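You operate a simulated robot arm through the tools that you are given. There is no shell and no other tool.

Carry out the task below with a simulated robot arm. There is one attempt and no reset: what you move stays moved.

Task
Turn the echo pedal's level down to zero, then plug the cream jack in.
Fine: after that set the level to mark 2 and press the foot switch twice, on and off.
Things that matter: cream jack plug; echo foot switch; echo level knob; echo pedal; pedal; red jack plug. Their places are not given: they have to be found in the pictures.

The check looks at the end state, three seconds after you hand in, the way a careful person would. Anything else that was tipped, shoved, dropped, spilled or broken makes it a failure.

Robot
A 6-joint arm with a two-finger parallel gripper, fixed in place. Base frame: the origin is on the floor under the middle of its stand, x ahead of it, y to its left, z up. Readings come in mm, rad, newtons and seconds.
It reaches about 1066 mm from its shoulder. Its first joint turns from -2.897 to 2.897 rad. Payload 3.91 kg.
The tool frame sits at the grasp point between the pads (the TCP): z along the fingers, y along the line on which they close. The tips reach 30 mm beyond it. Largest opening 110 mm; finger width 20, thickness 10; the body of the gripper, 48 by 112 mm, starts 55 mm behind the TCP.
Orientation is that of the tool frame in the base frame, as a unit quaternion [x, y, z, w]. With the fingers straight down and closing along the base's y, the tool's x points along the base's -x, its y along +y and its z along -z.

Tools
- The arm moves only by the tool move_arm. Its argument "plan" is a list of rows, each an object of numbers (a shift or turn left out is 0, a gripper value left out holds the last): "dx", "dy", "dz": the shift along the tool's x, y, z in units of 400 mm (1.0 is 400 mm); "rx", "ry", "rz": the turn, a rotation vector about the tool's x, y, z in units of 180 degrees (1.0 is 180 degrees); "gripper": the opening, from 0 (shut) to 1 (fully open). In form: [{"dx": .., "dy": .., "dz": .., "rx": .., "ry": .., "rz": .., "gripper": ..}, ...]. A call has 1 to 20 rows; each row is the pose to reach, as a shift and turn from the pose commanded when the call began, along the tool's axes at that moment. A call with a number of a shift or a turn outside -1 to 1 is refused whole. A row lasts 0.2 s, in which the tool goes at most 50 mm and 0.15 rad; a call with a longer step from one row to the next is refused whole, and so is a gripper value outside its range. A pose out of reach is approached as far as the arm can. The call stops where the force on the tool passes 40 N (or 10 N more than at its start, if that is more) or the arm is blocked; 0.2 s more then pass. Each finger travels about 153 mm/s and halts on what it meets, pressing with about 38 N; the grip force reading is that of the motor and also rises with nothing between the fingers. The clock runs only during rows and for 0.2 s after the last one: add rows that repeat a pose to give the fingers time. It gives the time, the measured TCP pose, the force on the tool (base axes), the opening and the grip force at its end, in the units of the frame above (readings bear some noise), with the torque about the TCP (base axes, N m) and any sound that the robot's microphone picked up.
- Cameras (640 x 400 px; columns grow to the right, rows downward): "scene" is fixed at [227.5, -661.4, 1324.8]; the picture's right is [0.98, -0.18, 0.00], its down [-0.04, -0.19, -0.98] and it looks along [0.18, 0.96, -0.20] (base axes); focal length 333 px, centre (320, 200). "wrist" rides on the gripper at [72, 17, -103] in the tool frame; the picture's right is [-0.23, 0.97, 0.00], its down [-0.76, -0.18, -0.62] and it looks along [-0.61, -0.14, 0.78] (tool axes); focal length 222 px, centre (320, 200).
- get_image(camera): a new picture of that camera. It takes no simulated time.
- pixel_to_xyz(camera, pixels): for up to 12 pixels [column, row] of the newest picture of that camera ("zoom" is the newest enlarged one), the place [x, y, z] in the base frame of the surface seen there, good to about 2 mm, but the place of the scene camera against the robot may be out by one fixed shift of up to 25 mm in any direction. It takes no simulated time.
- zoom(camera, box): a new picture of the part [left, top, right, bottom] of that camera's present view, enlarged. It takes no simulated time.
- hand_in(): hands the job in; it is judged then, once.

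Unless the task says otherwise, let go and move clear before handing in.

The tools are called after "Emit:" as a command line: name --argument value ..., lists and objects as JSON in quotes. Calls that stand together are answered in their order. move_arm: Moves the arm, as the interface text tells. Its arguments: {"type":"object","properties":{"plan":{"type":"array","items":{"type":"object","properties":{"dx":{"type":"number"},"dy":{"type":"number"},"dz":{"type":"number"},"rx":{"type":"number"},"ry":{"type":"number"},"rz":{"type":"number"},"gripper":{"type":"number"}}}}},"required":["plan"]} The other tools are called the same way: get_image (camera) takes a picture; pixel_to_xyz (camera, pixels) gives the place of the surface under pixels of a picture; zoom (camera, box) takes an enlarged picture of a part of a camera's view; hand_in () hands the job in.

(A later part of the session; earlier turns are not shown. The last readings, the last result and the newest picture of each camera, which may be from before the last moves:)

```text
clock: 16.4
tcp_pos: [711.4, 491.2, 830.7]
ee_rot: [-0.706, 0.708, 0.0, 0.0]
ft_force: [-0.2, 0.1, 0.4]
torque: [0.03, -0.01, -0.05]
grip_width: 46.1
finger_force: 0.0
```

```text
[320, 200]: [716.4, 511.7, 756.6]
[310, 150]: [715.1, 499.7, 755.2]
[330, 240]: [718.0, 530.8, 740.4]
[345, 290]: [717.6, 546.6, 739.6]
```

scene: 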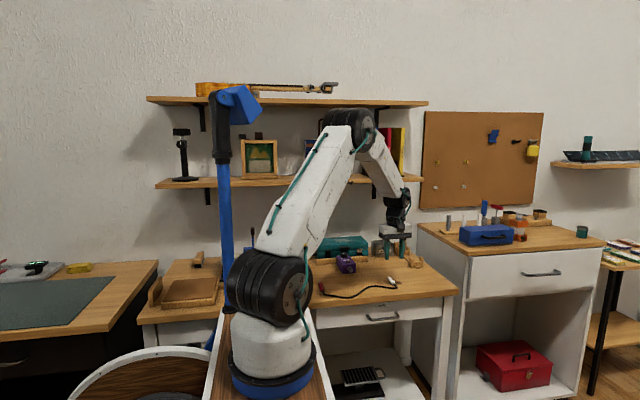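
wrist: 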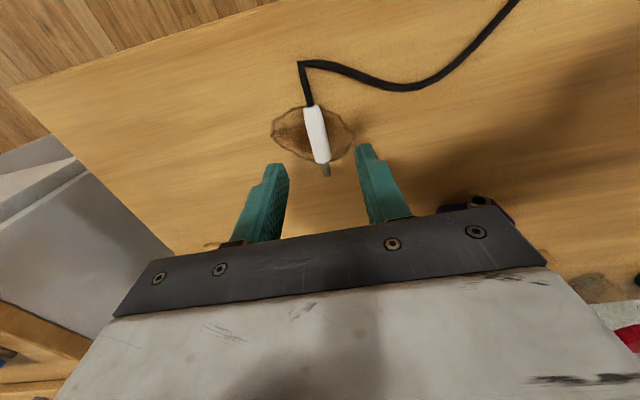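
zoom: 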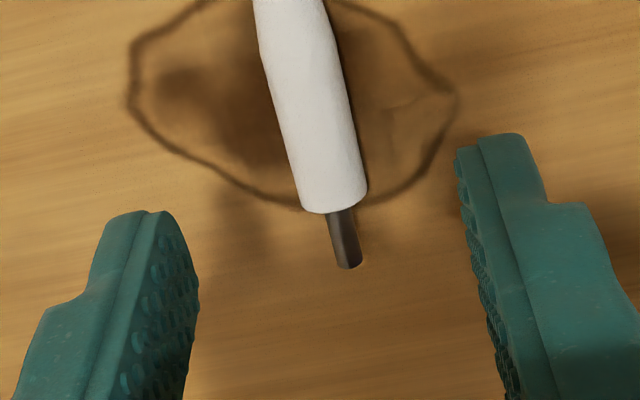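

Plug is centred between the fingers (zoom body centre ~(321,150)). I'll descend to tips ~3 mm above the table and close on the plug body.

Emit:
move_arm --plan '[{"dz": 0.08}, {"dz": 0.12}, {"dz": 0.135}, {"dz": 0.1425}, {"dz": 0.1425}, {"dz": 0.1425, "gripper": 0.25}, {"dz": 0.1425, "gripper": 0.08}, {"dz": 0.1425, "gripper": 0.08}, {"dz": 0.1425, "gripper": 0.08}]'

Emit:
get_image --camera "wrist"

Emit:
zoom --camera "wrist" --box '[240, 110, 400, 210]'

```text
clock: 18.4
tcp_pos: [714.1, 490.0, 773.4]
ee_rot: [-0.706, 0.708, 0.0, 0.0]
ft_force: [0.0, 0.1, -0.3]
torque: [0.0, 0.01, -0.02]
grip_width: 13.2
finger_force: 38.0
```

```text
taken
```

wrist: 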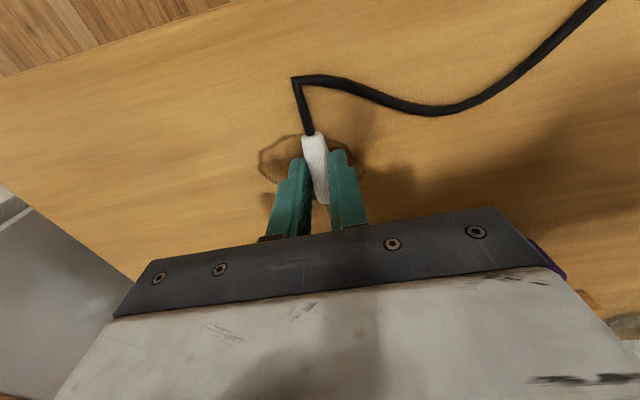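

```text
4.00 times, centred on (320, 160) of wrist
```

zoom: 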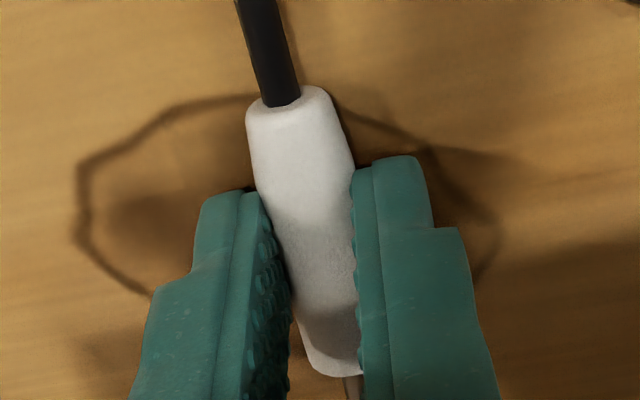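

Grip closed at 13.2 mm on the plug body. I'll lift it and move to about (630, 580, 880), where the wrist camera can see the socket past the plug.

Emit:
move_arm --plan '[{"dz": -0.05}, {"dz": -0.12}, {"dz": -0.2}, {"dz": -0.2675}, {"dx": -0.06, "dy": 0.05, "dz": -0.2675}, {"dx": -0.12, "dy": 0.1, "dz": -0.2675}, {"dx": -0.175, "dy": 0.16, "dz": -0.2675}, {"dx": -0.23, "dy": 0.2075, "dz": -0.2675}, {"dx": -0.23, "dy": 0.2075, "dz": -0.2675}, {"dx": -0.23, "dy": 0.2075, "dz": -0.2675}]'

Emit:
get_image --camera "wrist"

Emit:
get_image --camera "scene"

Emit:
zoom --camera "scene" --box '[310, 220, 406, 280]'

```text
clock: 20.6
tcp_pos: [628.3, 579.5, 880.7]
ee_rot: [0.707, -0.707, 0.0, 0.0]
ft_force: [-0.5, -0.4, -0.4]
torque: [0.03, 0.04, 0.01]
grip_width: 13.5
finger_force: 37.9
```

```text
taken
```

wrist: 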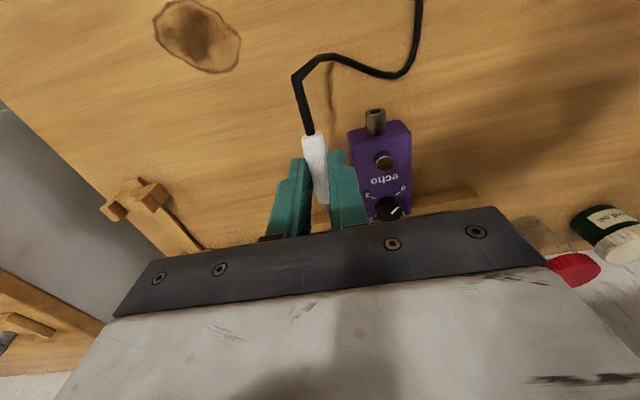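

```text
taken
```

scene: 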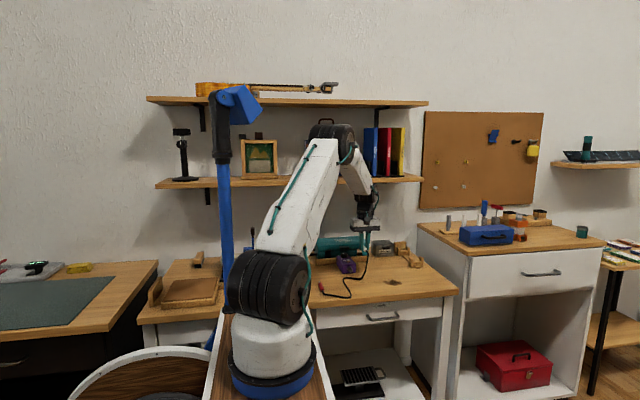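

```text
6.67 times, centred on (358, 250) of scene
```

zoom: 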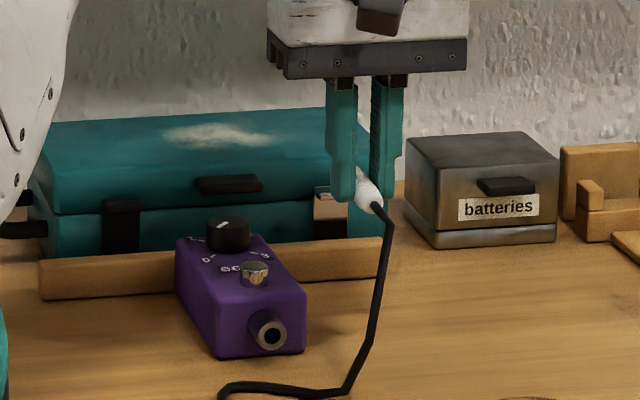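

The plug is held and the socket barrel shows at wrist pixels (366–386, 108–135). I'll zoom in and measure barrel, pedal edges and the held plug.

Emit:
zoom --camera "wrist" --box '[328, 98, 424, 158]'

Emit:
pixel_to_xyz --camera "zoom" --pixels '[[320, 85], [320, 150], [255, 100], [385, 90], [262, 170], [385, 165], [320, 200], [160, 260], [520, 190], [315, 115], [200, 390], [560, 390]]'

Emit:
zoom --camera "wrist" --box '[272, 120, 368, 180]'

Emit:
pixel_to_xyz --camera "zoom" --pixels '[[282, 120], [300, 200], [320, 300], [250, 150], [330, 150], [330, 380], [260, 60]]'

```text
6.67 times, centred on (376, 128) of wrist
```

zoom: 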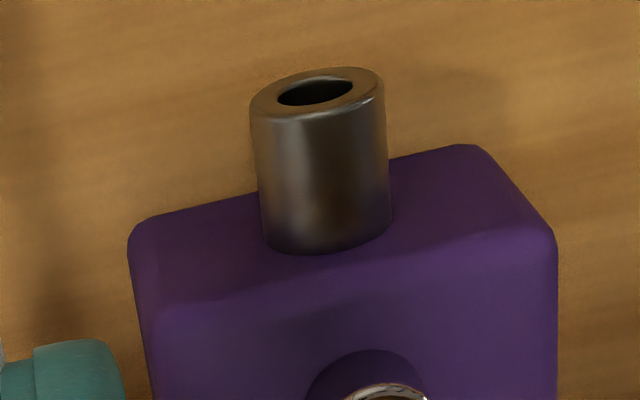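

```text
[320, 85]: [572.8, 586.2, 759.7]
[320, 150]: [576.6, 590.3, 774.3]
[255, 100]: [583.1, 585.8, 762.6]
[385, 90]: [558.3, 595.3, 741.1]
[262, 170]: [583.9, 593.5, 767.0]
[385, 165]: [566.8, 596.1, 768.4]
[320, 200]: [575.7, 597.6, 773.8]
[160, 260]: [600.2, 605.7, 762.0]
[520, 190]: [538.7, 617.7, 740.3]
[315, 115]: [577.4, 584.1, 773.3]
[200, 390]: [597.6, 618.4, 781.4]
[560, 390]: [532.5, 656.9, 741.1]
```

```text
6.67 times, centred on (320, 150) of wrist
```

zoom: 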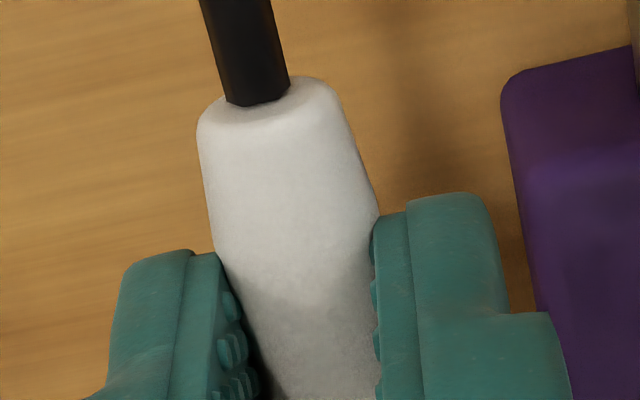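

```text
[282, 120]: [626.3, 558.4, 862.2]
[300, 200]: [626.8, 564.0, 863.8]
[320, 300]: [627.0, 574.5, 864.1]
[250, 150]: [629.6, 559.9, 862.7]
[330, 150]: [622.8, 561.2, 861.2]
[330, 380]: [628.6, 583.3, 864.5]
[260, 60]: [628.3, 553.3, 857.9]
```

Barrel edges give socket axis x≈575, top z≈774 with radius ~8.5 so axis z≈765.5, face y≈584. I'll check the pedal's yaw with a few more edge points before lining up.

Emit:
zoom --camera "wrist" --box '[328, 100, 440, 220]'

Emit:
pixel_to_xyz --camera "wrist" --pixels '[[352, 150], [357, 170], [362, 190], [408, 142], [409, 160], [409, 178], [384, 162], [388, 209], [399, 209], [360, 139], [400, 130], [376, 118]]'

```text
3.33 times, centred on (384, 160) of wrist
```

zoom: 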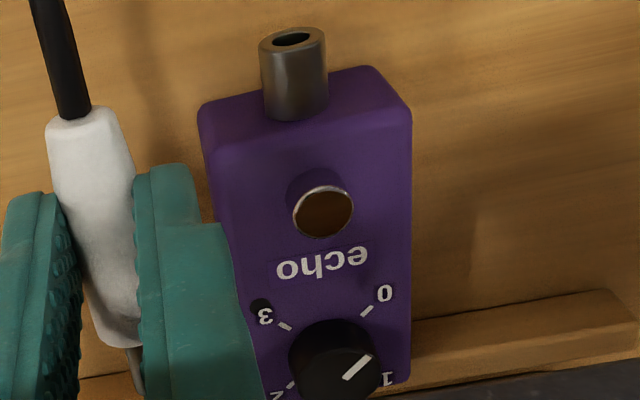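

```text
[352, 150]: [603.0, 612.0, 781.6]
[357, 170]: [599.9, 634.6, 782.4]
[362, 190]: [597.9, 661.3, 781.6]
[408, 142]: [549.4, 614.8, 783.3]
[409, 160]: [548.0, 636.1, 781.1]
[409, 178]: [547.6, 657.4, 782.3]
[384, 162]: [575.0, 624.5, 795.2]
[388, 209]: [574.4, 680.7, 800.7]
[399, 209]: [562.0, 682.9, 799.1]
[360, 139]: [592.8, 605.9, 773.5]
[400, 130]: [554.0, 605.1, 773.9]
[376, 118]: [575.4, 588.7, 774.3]
```

The pedal is square (sides at x≈600 and 548, yaw about −2° at most). Before inserting, I want to double-check the knob really sits at 0, so I'll zoom in on it from here.

Emit:
zoom --camera "wrist" --box '[368, 175, 432, 215]'

Emit:
zoom --camera "wrist" --box '[352, 170, 432, 220]'

Emit:
pixel_to_xyz --camera "zoom" --pixels '[[380, 200], [270, 300], [340, 270], [300, 290]]'

```text
10.00 times, centred on (400, 195) of wrist
```

zoom: 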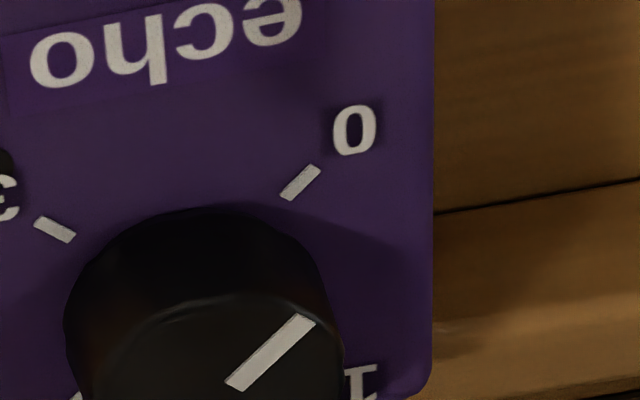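

```text
8.00 times, centred on (392, 195) of wrist
```

zoom: 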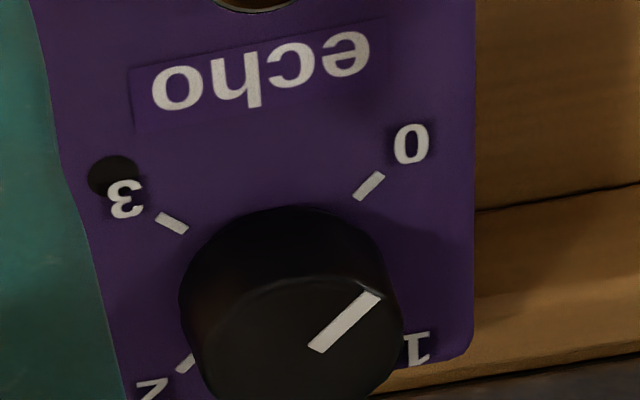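

```text
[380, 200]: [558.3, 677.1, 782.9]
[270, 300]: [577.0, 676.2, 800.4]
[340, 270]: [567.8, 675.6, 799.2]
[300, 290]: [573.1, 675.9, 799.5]
```

The mark‑0 dash and the pointer are parallel in the zoom (both ~39–40°), so the level is at zero. Now I'll back off in −y, line up with the socket at x≈576.9, and lower to z≈789.5 with the tip ~25 mm short of the socket.

Emit:
move_arm --plan '[{"dx": 0.08}, {"dx": 0.1625}, {"dx": 0.1625, "dy": 0.067}, {"dx": 0.1625, "dy": 0.13375}, {"dx": 0.1625, "dy": 0.13375, "dz": 0.1}, {"dx": 0.1625, "dy": 0.13375, "dz": 0.19}, {"dx": 0.1625, "dy": 0.13375, "dz": 0.2275}, {"dx": 0.1625, "dy": 0.13375, "dz": 0.2275}, {"dx": 0.1625, "dy": 0.13375, "dz": 0.2275}]'

Emit:
get_image --camera "wrist"

Emit:
get_image --camera "scene"

Emit:
zoom --camera "scene" --box '[318, 238, 382, 278]'

```text
clock: 22.6
tcp_pos: [578.2, 514.4, 788.8]
ee_rot: [0.707, -0.707, 0.0, 0.0]
ft_force: [0.2, 0.9, -0.3]
torque: [0.04, -0.03, -0.01]
grip_width: 13.2
finger_force: 38.0
```

```text
taken
```

wrist: 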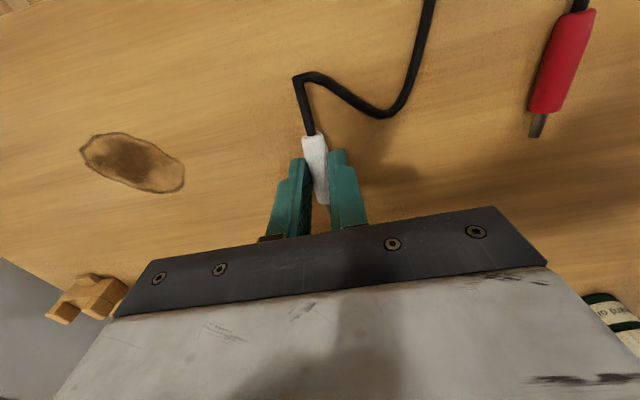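

```text
taken
```

scene: 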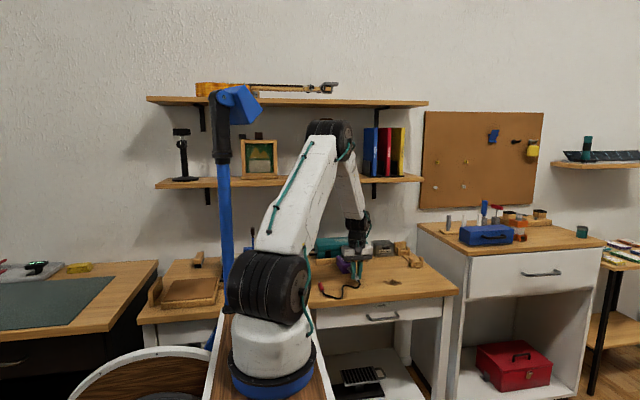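

```text
10.00 times, centred on (350, 258) of scene
```

zoom: 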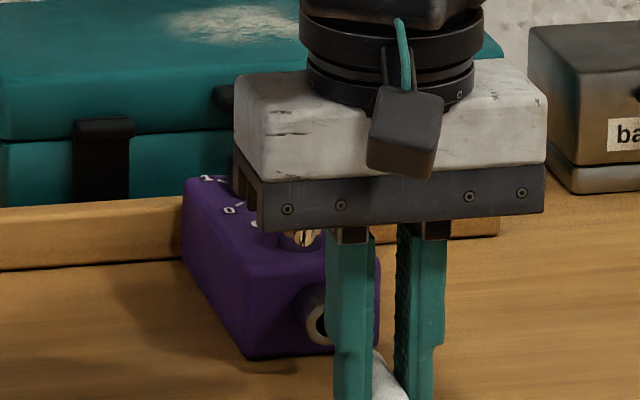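

I'm in front of the socket; a finger hides the tip in the scene view. I'll check the plug's axis and metal tip from the wrist camera before pushing in.

Emit:
zoom --camera "wrist" --box '[280, 150, 376, 210]'

Emit:
pixel_to_xyz --camera "zoom" --pixels '[[235, 40], [250, 100], [262, 150], [272, 200], [285, 260], [295, 310], [300, 350], [315, 370], [318, 385]]'

```text
6.67 times, centred on (328, 180) of wrist
```

zoom: 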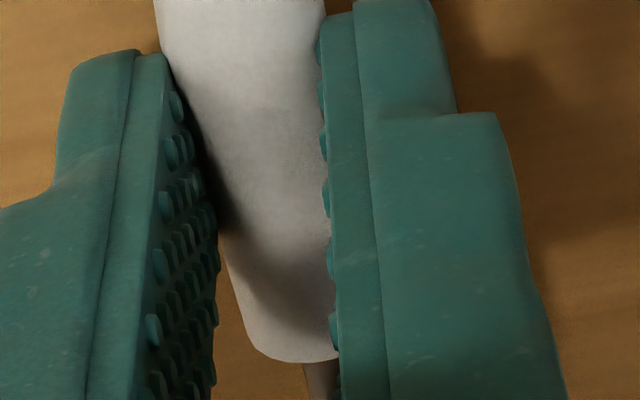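

```text
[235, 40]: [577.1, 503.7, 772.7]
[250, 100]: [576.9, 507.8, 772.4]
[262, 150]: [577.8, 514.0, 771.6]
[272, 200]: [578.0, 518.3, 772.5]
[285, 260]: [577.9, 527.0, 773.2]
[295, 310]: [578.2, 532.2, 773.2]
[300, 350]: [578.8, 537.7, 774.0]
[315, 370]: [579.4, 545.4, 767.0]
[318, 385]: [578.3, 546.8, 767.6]
```

Camera puts the plug axis at x≈578 and its tip at x≈579, about 3–4 mm to the +x side of the socket axis (575). I'll take another reading and check a fixed feature (the red plug) to see which numbers to trust.

Emit:
move_arm --plan '[{"dx": 0.0}]'

Emit:
get_image --camera "wrist"

Emit:
pixel_to_xyz --camera "wrist" --pixels '[[538, 128], [560, 70], [565, 50], [309, 145], [318, 175], [323, 195], [135, 160], [315, 165]]'

Emit:
move_arm --plan '[{"dx": 0.0}]'

```text
clock: 23.0
tcp_pos: [577.2, 514.3, 787.2]
ee_rot: [-0.707, 0.707, -0.001, -0.001]
ft_force: [0.2, -0.9, -1.0]
torque: [0.03, 0.01, 0.03]
grip_width: 13.0
finger_force: 38.2
```

```text
taken
```

wrist: 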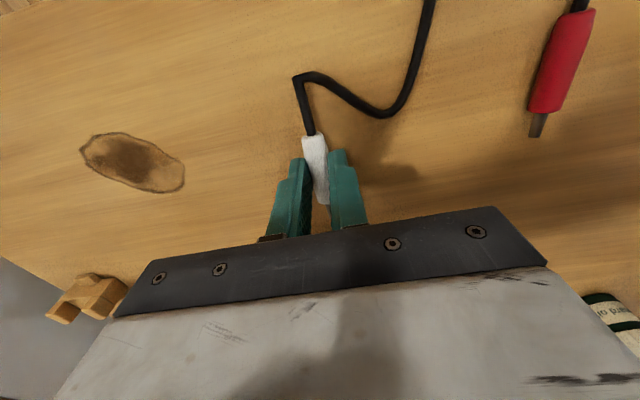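

```text
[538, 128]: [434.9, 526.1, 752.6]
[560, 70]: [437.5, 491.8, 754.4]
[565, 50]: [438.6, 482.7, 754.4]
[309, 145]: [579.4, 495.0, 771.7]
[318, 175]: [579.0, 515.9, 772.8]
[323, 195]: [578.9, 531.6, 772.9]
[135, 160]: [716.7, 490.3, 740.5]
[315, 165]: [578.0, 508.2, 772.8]
```

```text
clock: 23.4
tcp_pos: [578.0, 515.1, 788.2]
ee_rot: [-0.707, 0.707, 0.0, 0.0]
ft_force: [0.1, -0.5, 0.5]
torque: [0.02, 0.02, -0.02]
grip_width: 12.9
finger_force: 37.7
```

Readings average x≈577.8 and the camera agrees (~578.3), so I'll shift 3 mm towards −x to match the socket axis at 575 and creep forward 20 mm, tip just short of the face.

Emit:
move_arm --plan '[{"dy": 0.0075, "dz": -0.002}, {"dx": -0.025, "dy": 0.0075, "dz": -0.002}, {"dx": -0.05, "dy": 0.0075, "dz": -0.002}, {"dx": -0.05, "dy": 0.0075, "dz": -0.002}]'

Emit:
zoom --camera "scene" --box '[318, 248, 382, 288]'

Emit:
zoom --camera "wrist" --box '[280, 150, 376, 210]'

Emit:
pixel_to_xyz --camera "zoom" --pixels '[[241, 40], [262, 150], [272, 200], [285, 260], [295, 310], [320, 370], [322, 385]]'

```text
clock: 24.4
tcp_pos: [573.7, 534.2, 789.0]
ee_rot: [-0.707, 0.707, 0.0, 0.001]
ft_force: [-0.8, -0.3, 0.2]
torque: [-0.01, -0.01, -0.02]
grip_width: 13.2
finger_force: 38.2
```

```text
10.00 times, centred on (350, 268) of scene
```

zoom: 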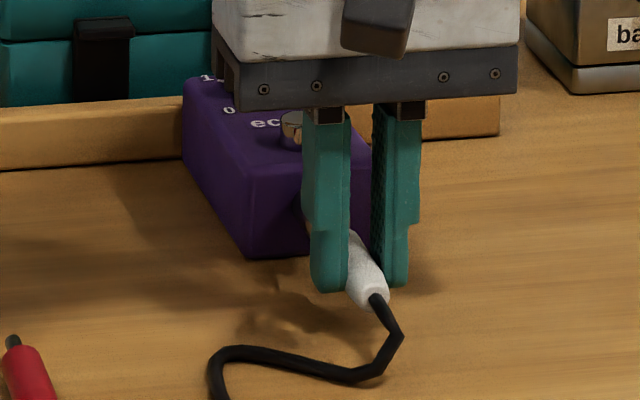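

```text
6.67 times, centred on (328, 180) of wrist
```

zoom: 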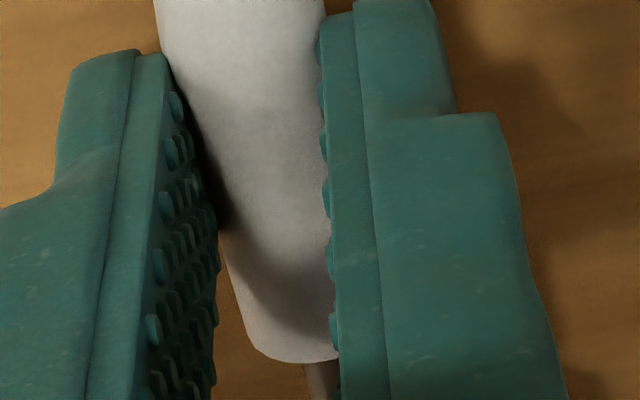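

```text
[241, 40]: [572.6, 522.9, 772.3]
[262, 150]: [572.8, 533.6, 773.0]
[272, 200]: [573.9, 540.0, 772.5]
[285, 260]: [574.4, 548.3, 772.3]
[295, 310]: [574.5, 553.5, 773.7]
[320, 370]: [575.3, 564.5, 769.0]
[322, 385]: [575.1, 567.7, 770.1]
```

The tip now reads x≈575.2, in line with the socket. I'll push forward 10 mm slowly so the tip enters the barrel, watching the force.

Emit:
move_arm --plan '[{"dx": -0.00625}, {"dx": -0.0125}, {"dx": -0.01875}, {"dx": -0.025}, {"dx": -0.025}]'

Emit:
zoom --camera "scene" --box '[318, 248, 382, 288]'

```text
clock: 25.6
tcp_pos: [575.4, 545.1, 789.3]
ee_rot: [-0.707, 0.708, 0.0, 0.0]
ft_force: [0.9, -0.3, 0.0]
torque: [0.0, 0.03, -0.04]
grip_width: 13.1
finger_force: 38.2
```

```text
10.00 times, centred on (350, 268) of scene
```

zoom: 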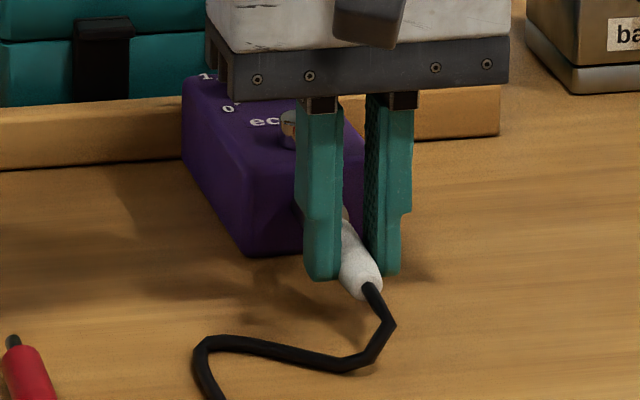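

No contact force at y≈545, so the tip is entering freely. I'll go on another 8 mm in small steps.

Emit:
move_arm --plan '[{"dx": -0.005}, {"dx": -0.01}, {"dx": -0.015}, {"dx": -0.02}, {"dx": -0.02}]'

Emit:
zoom --camera "scene" --box '[330, 252, 378, 282]'

```text
clock: 26.8
tcp_pos: [574.0, 553.0, 788.3]
ee_rot: [0.707, -0.707, 0.0, 0.0]
ft_force: [-0.4, 1.0, 0.2]
torque: [0.0, 0.02, -0.02]
grip_width: 13.1
finger_force: 38.3
```

```text
13.33 times, centred on (354, 267) of scene
```

zoom: 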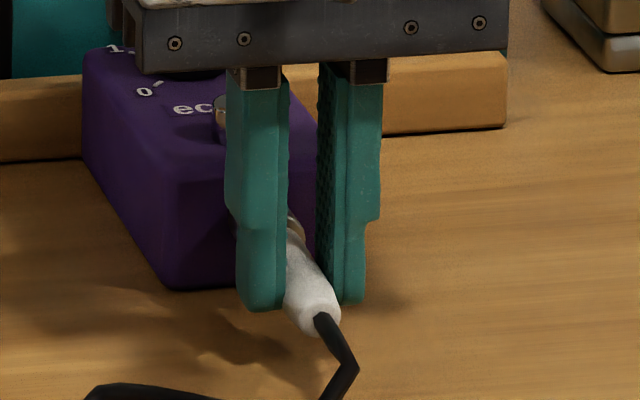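

Still no force; in the zoom the plug body nose is just short of the barrel rim at (293,228). I'll push another 4 mm.

Emit:
move_arm --plan '[{"dx": -0.0035}, {"dx": -0.007}, {"dx": -0.01}, {"dx": -0.01}]'

Emit:
zoom --camera "scene" --box '[338, 256, 370, 276]'

```text
clock: 27.8
tcp_pos: [574.3, 557.7, 788.3]
ee_rot: [0.708, -0.706, 0.001, 0.0]
ft_force: [0.5, -0.5, 0.4]
torque: [0.0, -0.01, -0.01]
grip_width: 13.1
finger_force: 38.0
```

```text
16.00 times, centred on (354, 266) of scene
```

zoom: 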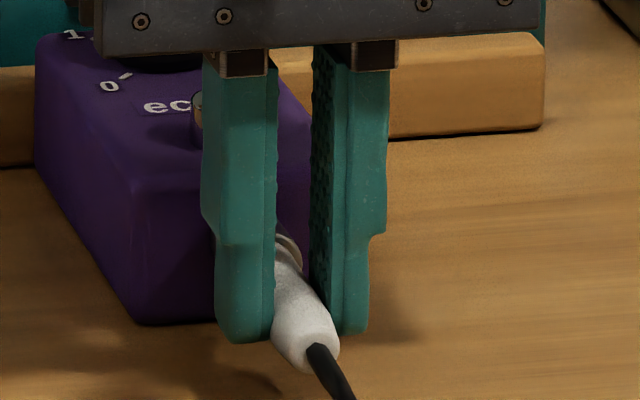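

Barely any gap remains between the plug nose and barrel rim at (288,255). I'll press on 3 mm more and watch for the seating force or a click.

Emit:
move_arm --plan '[{"dx": -0.0025}, {"dx": -0.005}, {"dx": -0.0075}, {"dx": -0.0075}]'

Emit:
zoom --camera "scene" --box '[338, 256, 370, 276]'

```text
clock: 28.8
tcp_pos: [574.3, 558.6, 789.5]
ee_rot: [0.707, -0.707, 0.0, 0.001]
ft_force: [-3.8, -21.7, 1.5]
torque: [-0.36, 0.1, 0.08]
grip_width: 12.9
finger_force: 38.1
```

```text
16.00 times, centred on (354, 266) of scene
```

zoom: 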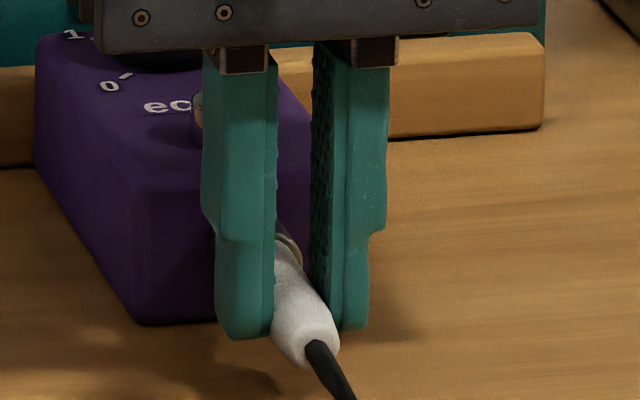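

Force rose to −21.7 N as the plug body met the barrel at y≈558.6, matching the expected full depth; the pedal hasn't moved. I'll press about 1 mm more to make sure it's seated, then ease off.

Emit:
move_arm --plan '[{"dx": -0.0025}, {"dx": -0.0025}]'

Emit:
zoom --camera "scene" --box '[326, 246, 374, 276]'

```text
clock: 29.4
tcp_pos: [573.9, 559.5, 789.1]
ee_rot: [-0.707, 0.707, -0.001, -0.001]
ft_force: [-6.6, -34.5, 0.7]
torque: [-0.82, 0.15, 0.0]
grip_width: 13.2
finger_force: 38.1
```

```text
13.33 times, centred on (350, 261) of scene
```

zoom: 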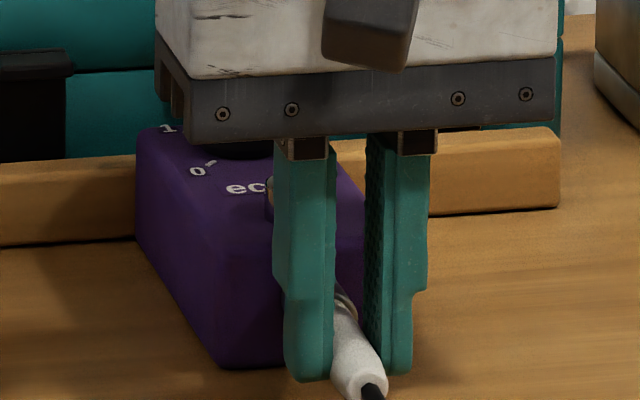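

The plug is hard against the barrel at 34.5 N with the pedal unmoved. I'll ease the load off, open the fingers and rise straight up to check it stays in.

Emit:
move_arm --plan '[{"dx": 0.003}, {"dx": 0.006}, {"dx": 0.006}, {"dx": 0.006, "gripper": 0.2}, {"dx": 0.006, "gripper": 0.38}, {"dx": 0.006, "gripper": 0.38}]'

Emit:
move_arm --plan '[{"dz": -0.04}, {"dz": -0.1}, {"dz": -0.18}, {"dz": -0.25}, {"dz": -0.25}]'

Emit:
get_image --camera "wrist"

Emit:
zoom --camera "scene" --box '[318, 246, 382, 286]'

```text
clock: 30.8
tcp_pos: [575.9, 559.7, 790.3]
ee_rot: [-0.707, 0.708, 0.0, 0.0]
ft_force: [-0.1, 0.5, -0.6]
torque: [0.02, -0.01, 0.02]
grip_width: 41.6
finger_force: 0.0
```

```text
clock: 32.0
tcp_pos: [571.9, 561.0, 889.2]
ee_rot: [-0.707, 0.708, 0.0, 0.0]
ft_force: [0.5, 0.4, -0.6]
torque: [-0.03, 0.03, 0.03]
grip_width: 41.9
finger_force: 0.2
```

```text
taken
```

wrist: 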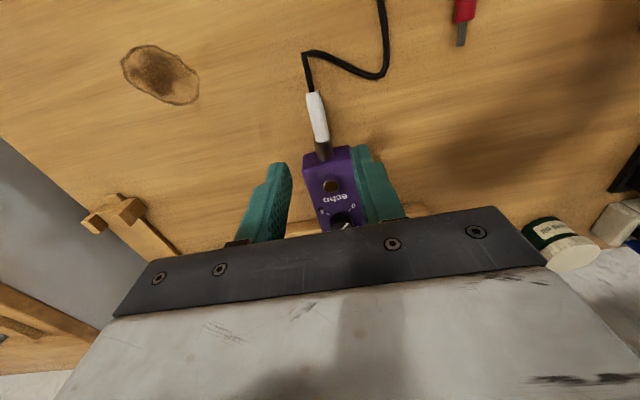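

```text
10.00 times, centred on (350, 266) of scene
```

zoom: 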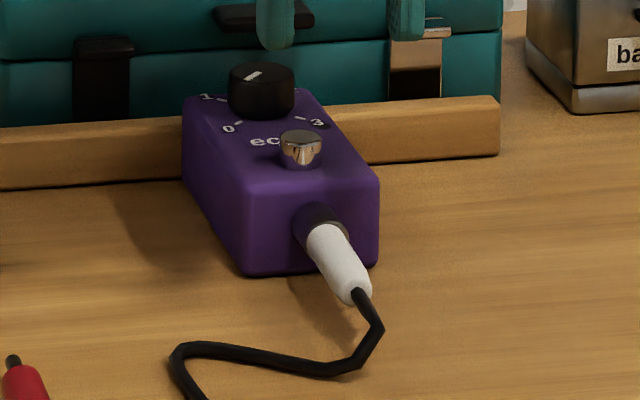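

The plug stays seated in the barrel, with its nose against the rim at zoom (327,228). I'll confirm with the wrist camera and re-measure the knob for the next turn.

Emit:
zoom --camera "wrist" --box '[280, 85, 376, 145]'

Emit:
zoom --camera "wrist" --box '[288, 140, 384, 230]'

Emit:
pixel_to_xyz --camera "wrist" --pixels '[[318, 110], [321, 130], [323, 145], [324, 157], [331, 186], [325, 213], [357, 206], [340, 222], [307, 165], [348, 155]]'

```text
6.67 times, centred on (328, 115) of wrist
```

zoom: 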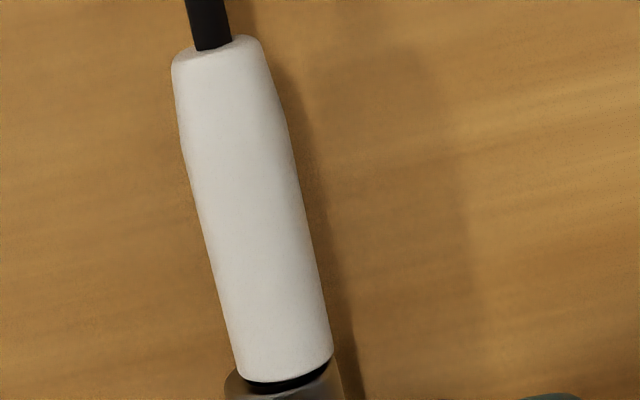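

```text
4.44 times, centred on (336, 185) of wrist
```

zoom: 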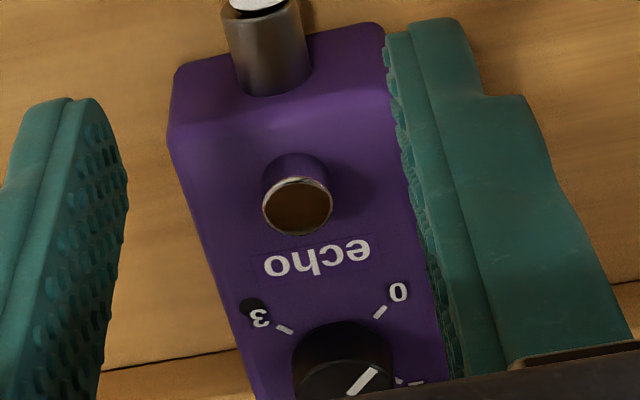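

```text
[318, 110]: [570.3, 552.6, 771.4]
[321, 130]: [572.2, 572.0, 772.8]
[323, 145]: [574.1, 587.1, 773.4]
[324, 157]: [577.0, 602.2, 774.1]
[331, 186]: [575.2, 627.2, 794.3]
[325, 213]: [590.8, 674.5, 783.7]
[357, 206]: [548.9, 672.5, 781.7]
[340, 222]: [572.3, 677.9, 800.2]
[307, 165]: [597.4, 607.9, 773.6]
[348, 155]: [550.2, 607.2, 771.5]
```

There's a dark crescent between the plug nose and barrel at wrist (322,142). I'll look closer to see whether it's fully home.

Emit:
zoom --camera "wrist" --box '[304, 130, 344, 155]'

Emit:
pixel_to_xyz --camera "zoom" --pixels '[[290, 120], [295, 150], [300, 175], [300, 190], [300, 205], [305, 230], [310, 260], [305, 300], [235, 180], [375, 165]]'

Emit:
zoom --camera "scene" --box '[340, 262, 364, 277]'

```text
16.00 times, centred on (324, 142) of wrist
```

zoom: 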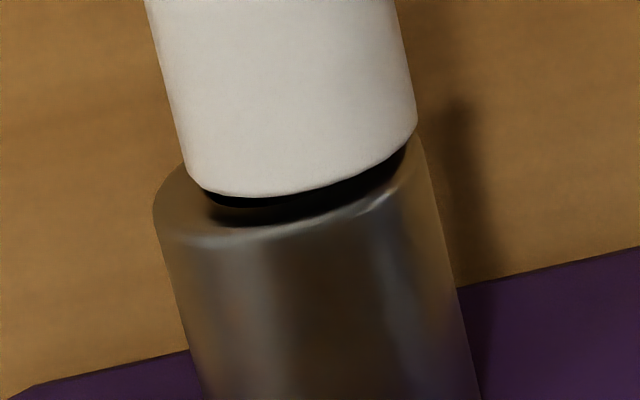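

```text
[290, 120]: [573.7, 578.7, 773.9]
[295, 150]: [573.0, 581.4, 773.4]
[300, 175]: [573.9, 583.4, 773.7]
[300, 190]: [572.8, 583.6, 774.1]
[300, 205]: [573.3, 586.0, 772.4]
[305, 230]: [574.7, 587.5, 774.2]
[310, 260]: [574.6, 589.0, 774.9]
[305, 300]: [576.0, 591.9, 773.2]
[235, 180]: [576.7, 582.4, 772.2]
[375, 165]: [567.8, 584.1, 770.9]
```

```text
16.00 times, centred on (352, 270) of scene
```

zoom: 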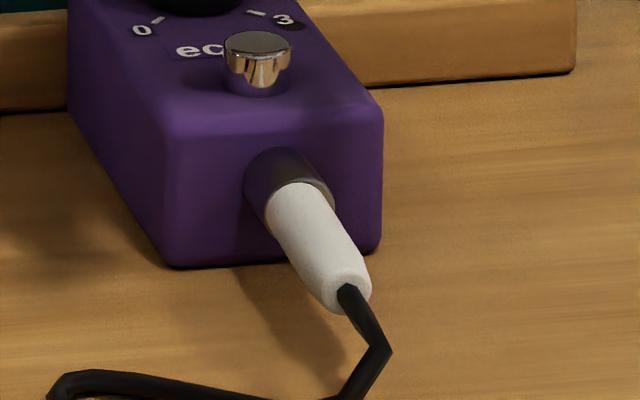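

The plug nose sits at y≈584 right at the barrel rim, only slightly tilted in the loose bore, so it's home. Next I'll measure marks 0 and 3 (wrist (349,210), (328,214)) to see whether the pedal shifted before re-gripping the knob.

Emit:
pixel_to_xyz --camera "wrist" --pixels '[[349.5, 210.2], [328.1, 214.1], [331, 186], [344, 224], [329, 220], [352, 219], [330.5, 186]]'

Emit:
zoom --camera "wrist" --box '[312, 195, 376, 235]'

```text
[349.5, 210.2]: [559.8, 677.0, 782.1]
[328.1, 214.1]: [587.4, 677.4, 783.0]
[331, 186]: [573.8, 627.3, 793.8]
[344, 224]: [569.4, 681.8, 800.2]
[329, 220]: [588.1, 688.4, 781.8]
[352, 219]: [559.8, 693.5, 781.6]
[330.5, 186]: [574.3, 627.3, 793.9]
```

```text
10.00 times, centred on (344, 215) of wrist
```

zoom: 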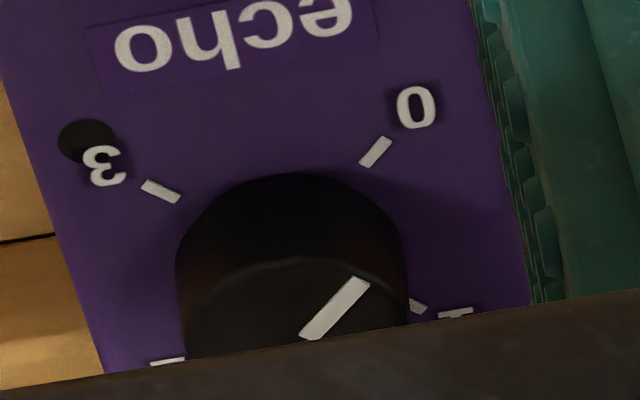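

The pedal has shifted maybe 1–2 mm towards the batten; the knob centre is now about (574, 690). I'll descend, slide in under the hook over the knob, and look before lowering.

Emit:
move_arm --plan '[{"dz": 0.07, "gripper": 0.42}, {"dz": 0.1357}, {"dx": -0.1, "dz": 0.1357}, {"dx": -0.2, "dz": 0.1357}, {"dx": -0.28, "dz": 0.1357}, {"dx": -0.3285, "dz": 0.1357}, {"dx": -0.3285, "dz": 0.1357}, {"dx": -0.3285, "dz": 0.1357}]'

Emit:
get_image --camera "wrist"

Emit:
zoom --camera "wrist" --box '[256, 110, 384, 190]'

Emit:
pixel_to_xyz --camera "wrist" --pixels '[[290, 58], [335, 135], [300, 145], [320, 160]]'

```text
clock: 33.8
tcp_pos: [575.8, 689.8, 835.2]
ee_rot: [-0.707, 0.707, 0.001, 0.0]
ft_force: [-0.9, -0.6, -0.1]
torque: [0.01, 0.0, 0.0]
grip_width: 46.3
finger_force: 0.1
```

```text
taken
```

wrist: 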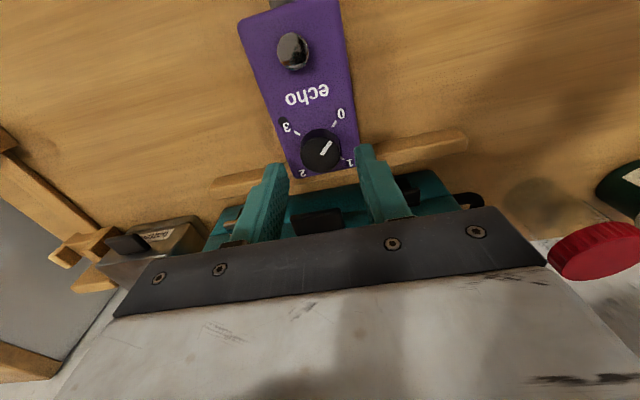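

```text
5.00 times, centred on (320, 150) of wrist
```

zoom: 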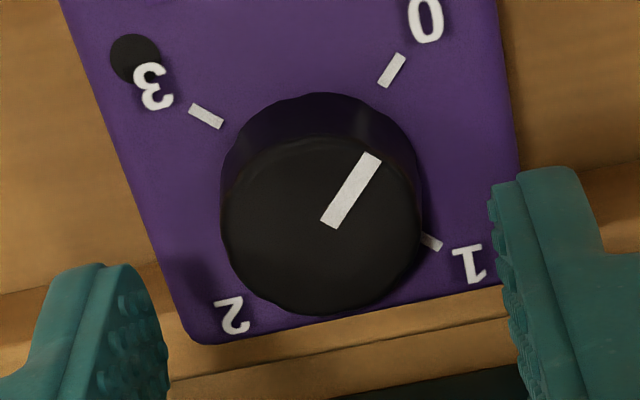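

```text
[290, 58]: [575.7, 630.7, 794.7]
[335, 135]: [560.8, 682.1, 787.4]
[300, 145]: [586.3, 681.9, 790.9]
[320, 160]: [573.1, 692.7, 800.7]
```

Knob and pointer (still on 0) are clearly visible. I'll measure the knob's rim and marks for centring.

Emit:
pixel_to_xyz --camera "zoom" --pixels '[[321, 226], [228, 230], [416, 220], [325, 309], [320, 146], [391, 70], [206, 116], [432, 242], [330, 221], [371, 159]]'

Emit:
zoom --camera "scene" --box '[290, 160, 418, 240]'

```text
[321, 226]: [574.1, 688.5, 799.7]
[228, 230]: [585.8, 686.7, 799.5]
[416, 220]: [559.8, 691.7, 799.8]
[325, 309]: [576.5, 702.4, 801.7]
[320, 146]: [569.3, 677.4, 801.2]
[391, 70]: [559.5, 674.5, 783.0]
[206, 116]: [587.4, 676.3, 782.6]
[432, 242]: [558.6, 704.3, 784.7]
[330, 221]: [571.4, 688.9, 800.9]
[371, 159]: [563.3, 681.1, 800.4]
```

```text
5.00 times, centred on (354, 200) of scene
```

zoom: 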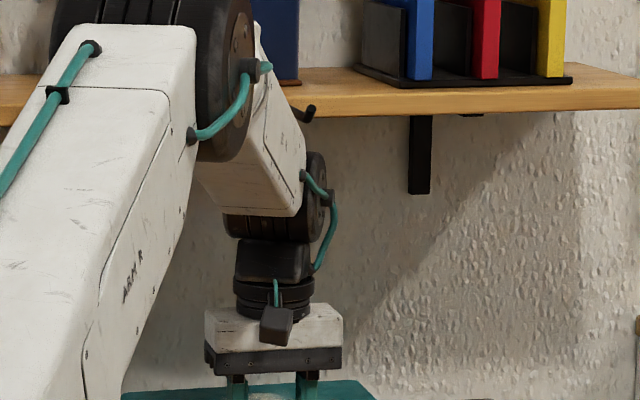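

Knob centre measures about (573.5, 689.8), with the wrist clear of the hook. I'll nudge −0.8 mm in x, lower to z≈817 and close on the knob.

Emit:
move_arm --plan '[{"dy": 0.002, "dz": 0.025}, {"dy": 0.002, "dz": 0.046}, {"dy": 0.002, "dz": 0.046}, {"dy": 0.002, "dz": 0.046, "gripper": 0.3}, {"dy": 0.002, "dz": 0.046, "gripper": 0.2}, {"dy": 0.002, "dz": 0.046, "gripper": 0.2}]'

Emit:
zoom --camera "wrist" --box '[256, 110, 384, 190]'

```text
clock: 35.2
tcp_pos: [574.5, 690.6, 816.3]
ee_rot: [-0.707, 0.707, 0.001, 0.0]
ft_force: [0.2, -0.3, -0.3]
torque: [-0.02, 0.04, 0.01]
grip_width: 28.8
finger_force: 38.2
```

```text
5.00 times, centred on (320, 150) of wrist
```

zoom: 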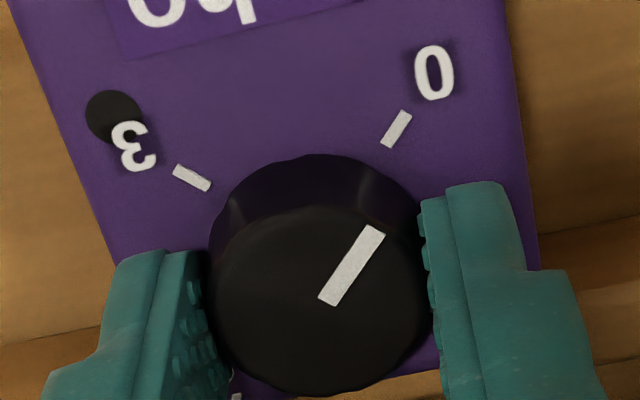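

Gripped at 28.8 mm with no side load. I'll turn clockwise 90° (towards mark 1) and check.

Emit:
move_arm --plan '[{"rz": 0.042}, {"rz": 0.084}, {"rz": 0.126}, {"rz": 0.168}, {"rz": 0.21}, {"rz": 0.252}, {"rz": 0.294}, {"rz": 0.336}, {"rz": 0.378}, {"rz": 0.42}, {"rz": 0.461}, {"rz": 0.5}, {"rz": 0.5}]'

Emit:
get_image --camera "wrist"

Emit:
zoom --camera "wrist" --box '[256, 110, 384, 190]'

Emit:
zoom --camera "scene" --box '[318, 240, 382, 280]'

```text
clock: 38.0
tcp_pos: [573.4, 688.8, 816.7]
ee_rot: [0.001, 1.0, 0.0, 0.0]
ft_force: [3.5, -3.3, 5.0]
torque: [-0.12, -0.1, -0.03]
grip_width: 28.3
finger_force: 38.2
```

```text
taken
```

wrist: 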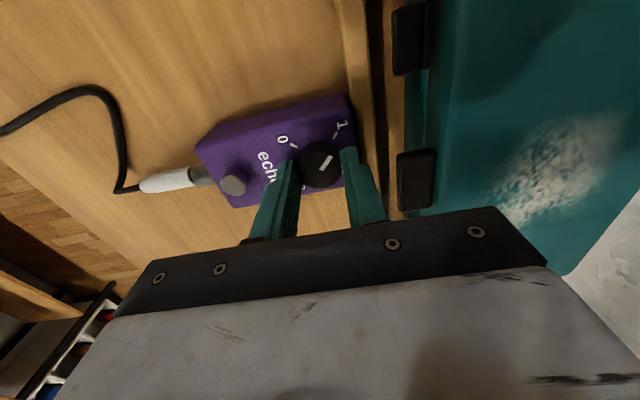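

```text
5.00 times, centred on (320, 150) of wrist
```

zoom: 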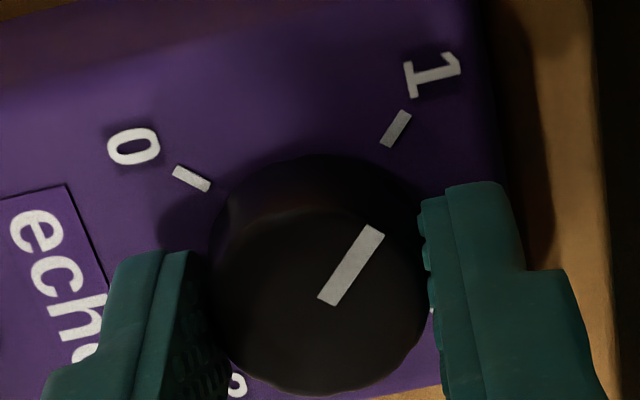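

```text
10.00 times, centred on (350, 260) of scene
```

zoom: 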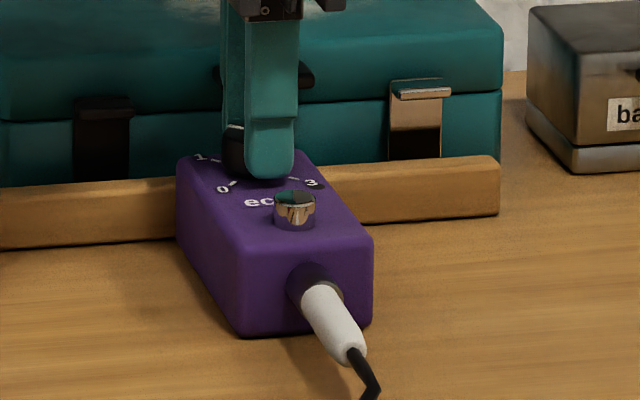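

The pointer now stands to mark 1 exactly as it did to mark 0, so the knob tracks the tool and the pedal hasn't moved. I'll turn another 90° clockwise to mark 2.

Emit:
move_arm --plan '[{"rz": 0.042}, {"rz": 0.084}, {"rz": 0.126}, {"rz": 0.168}, {"rz": 0.21}, {"rz": 0.252}, {"rz": 0.294}, {"rz": 0.336}, {"rz": 0.378}, {"rz": 0.42}, {"rz": 0.461}, {"rz": 0.5}, {"rz": 0.5}]'

Emit:
get_image --camera "wrist"

Emit:
zoom --camera "wrist" --box '[256, 110, 384, 190]'

Emit:
zoom --camera "scene" --box '[318, 240, 382, 280]'

```text
clock: 40.8
tcp_pos: [572.1, 689.5, 817.0]
ee_rot: [0.708, 0.706, 0.0, 0.0]
ft_force: [-6.4, -7.6, 5.8]
torque: [-0.42, 0.22, 0.01]
grip_width: 28.4
finger_force: 39.1
```

```text
taken
```

wrist: 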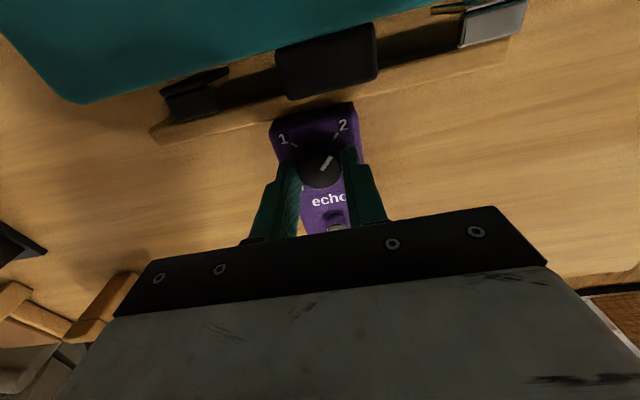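

```text
5.00 times, centred on (320, 150) of wrist
```

zoom: 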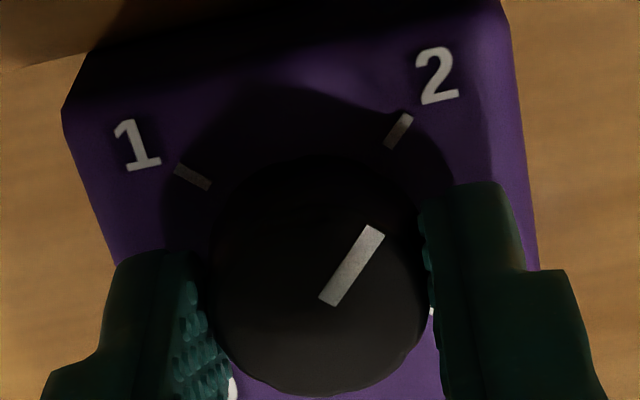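

```text
10.00 times, centred on (350, 260) of scene
```

zoom: 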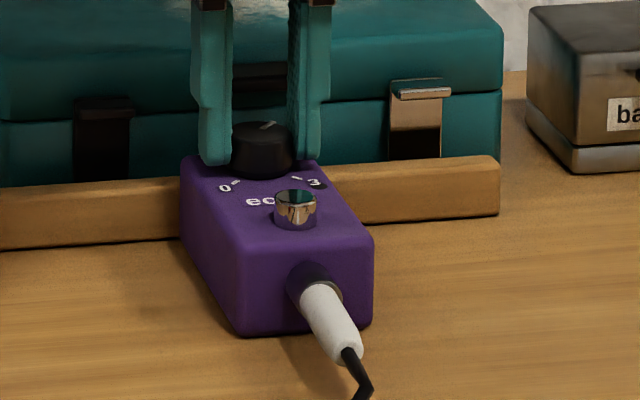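

Pointer relates to the mark 2 dash (399,130) the same way as before, so the level is at 2. I'll release, lift 20 mm, and check the setting before going to the foot switch.

Emit:
move_arm --plan '[{"gripper": 0.42}, {"gripper": 0.42}, {"dz": -0.025}, {"dz": -0.05}, {"dz": -0.05}]'

Emit:
get_image --camera "wrist"

Emit:
zoom --camera "wrist" --box '[256, 90, 384, 170]'

Emit:
pixel_to_xyz --camera "zoom" --pixels '[[320, 226], [396, 115], [206, 160], [330, 262], [371, 200], [340, 240]]'

```text
clock: 42.0
tcp_pos: [572.4, 690.8, 836.5]
ee_rot: [0.707, 0.707, 0.0, 0.001]
ft_force: [0.2, 0.9, -0.1]
torque: [-0.01, 0.0, -0.02]
grip_width: 46.1
finger_force: 0.1
```

```text
taken
```

wrist: 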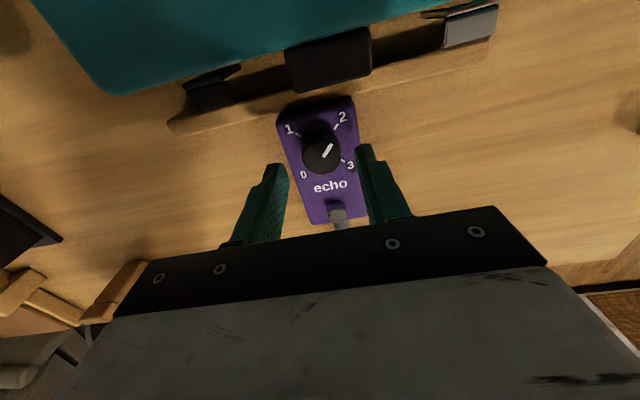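

```text
5.00 times, centred on (320, 130) of wrist
```

zoom: 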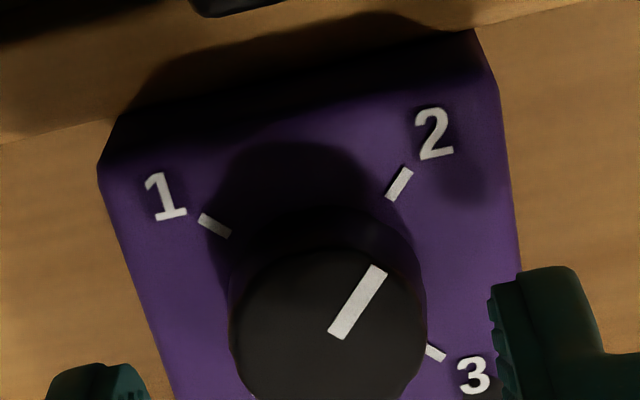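

```text
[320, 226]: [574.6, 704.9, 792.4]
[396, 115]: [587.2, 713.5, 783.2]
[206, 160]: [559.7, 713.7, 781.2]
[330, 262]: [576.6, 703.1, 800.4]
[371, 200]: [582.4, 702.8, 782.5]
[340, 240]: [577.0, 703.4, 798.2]
```

The knob stayed put after release. I'll measure pointer and marks precisely here.

Emit:
pixel_to_xyz --camera "zoom" --pixels '[[338, 328], [377, 273], [391, 196], [408, 172], [202, 217], [228, 233], [428, 346], [442, 358], [357, 301], [399, 184], [215, 225], [435, 352]]'

Emit:
zoom --camera "wrist" --box '[272, 110, 368, 170]'

```text
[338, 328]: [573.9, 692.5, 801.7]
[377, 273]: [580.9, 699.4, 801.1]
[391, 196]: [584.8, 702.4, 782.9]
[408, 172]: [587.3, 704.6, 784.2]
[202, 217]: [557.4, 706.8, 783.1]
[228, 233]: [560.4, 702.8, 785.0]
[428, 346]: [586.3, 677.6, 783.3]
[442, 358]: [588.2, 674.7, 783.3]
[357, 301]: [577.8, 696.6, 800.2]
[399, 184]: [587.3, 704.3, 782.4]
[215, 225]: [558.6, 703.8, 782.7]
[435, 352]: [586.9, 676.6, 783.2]
```

```text
6.67 times, centred on (320, 140) of wrist
```

zoom: 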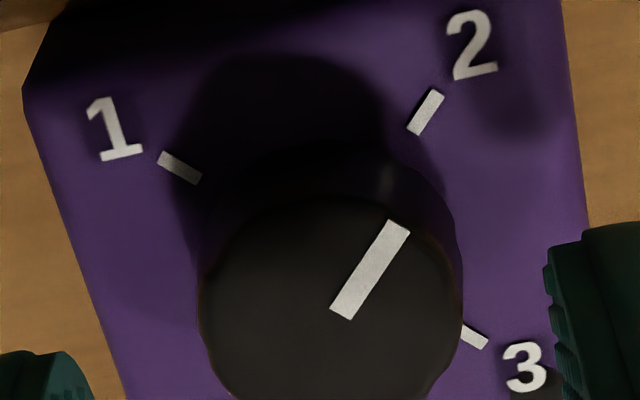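

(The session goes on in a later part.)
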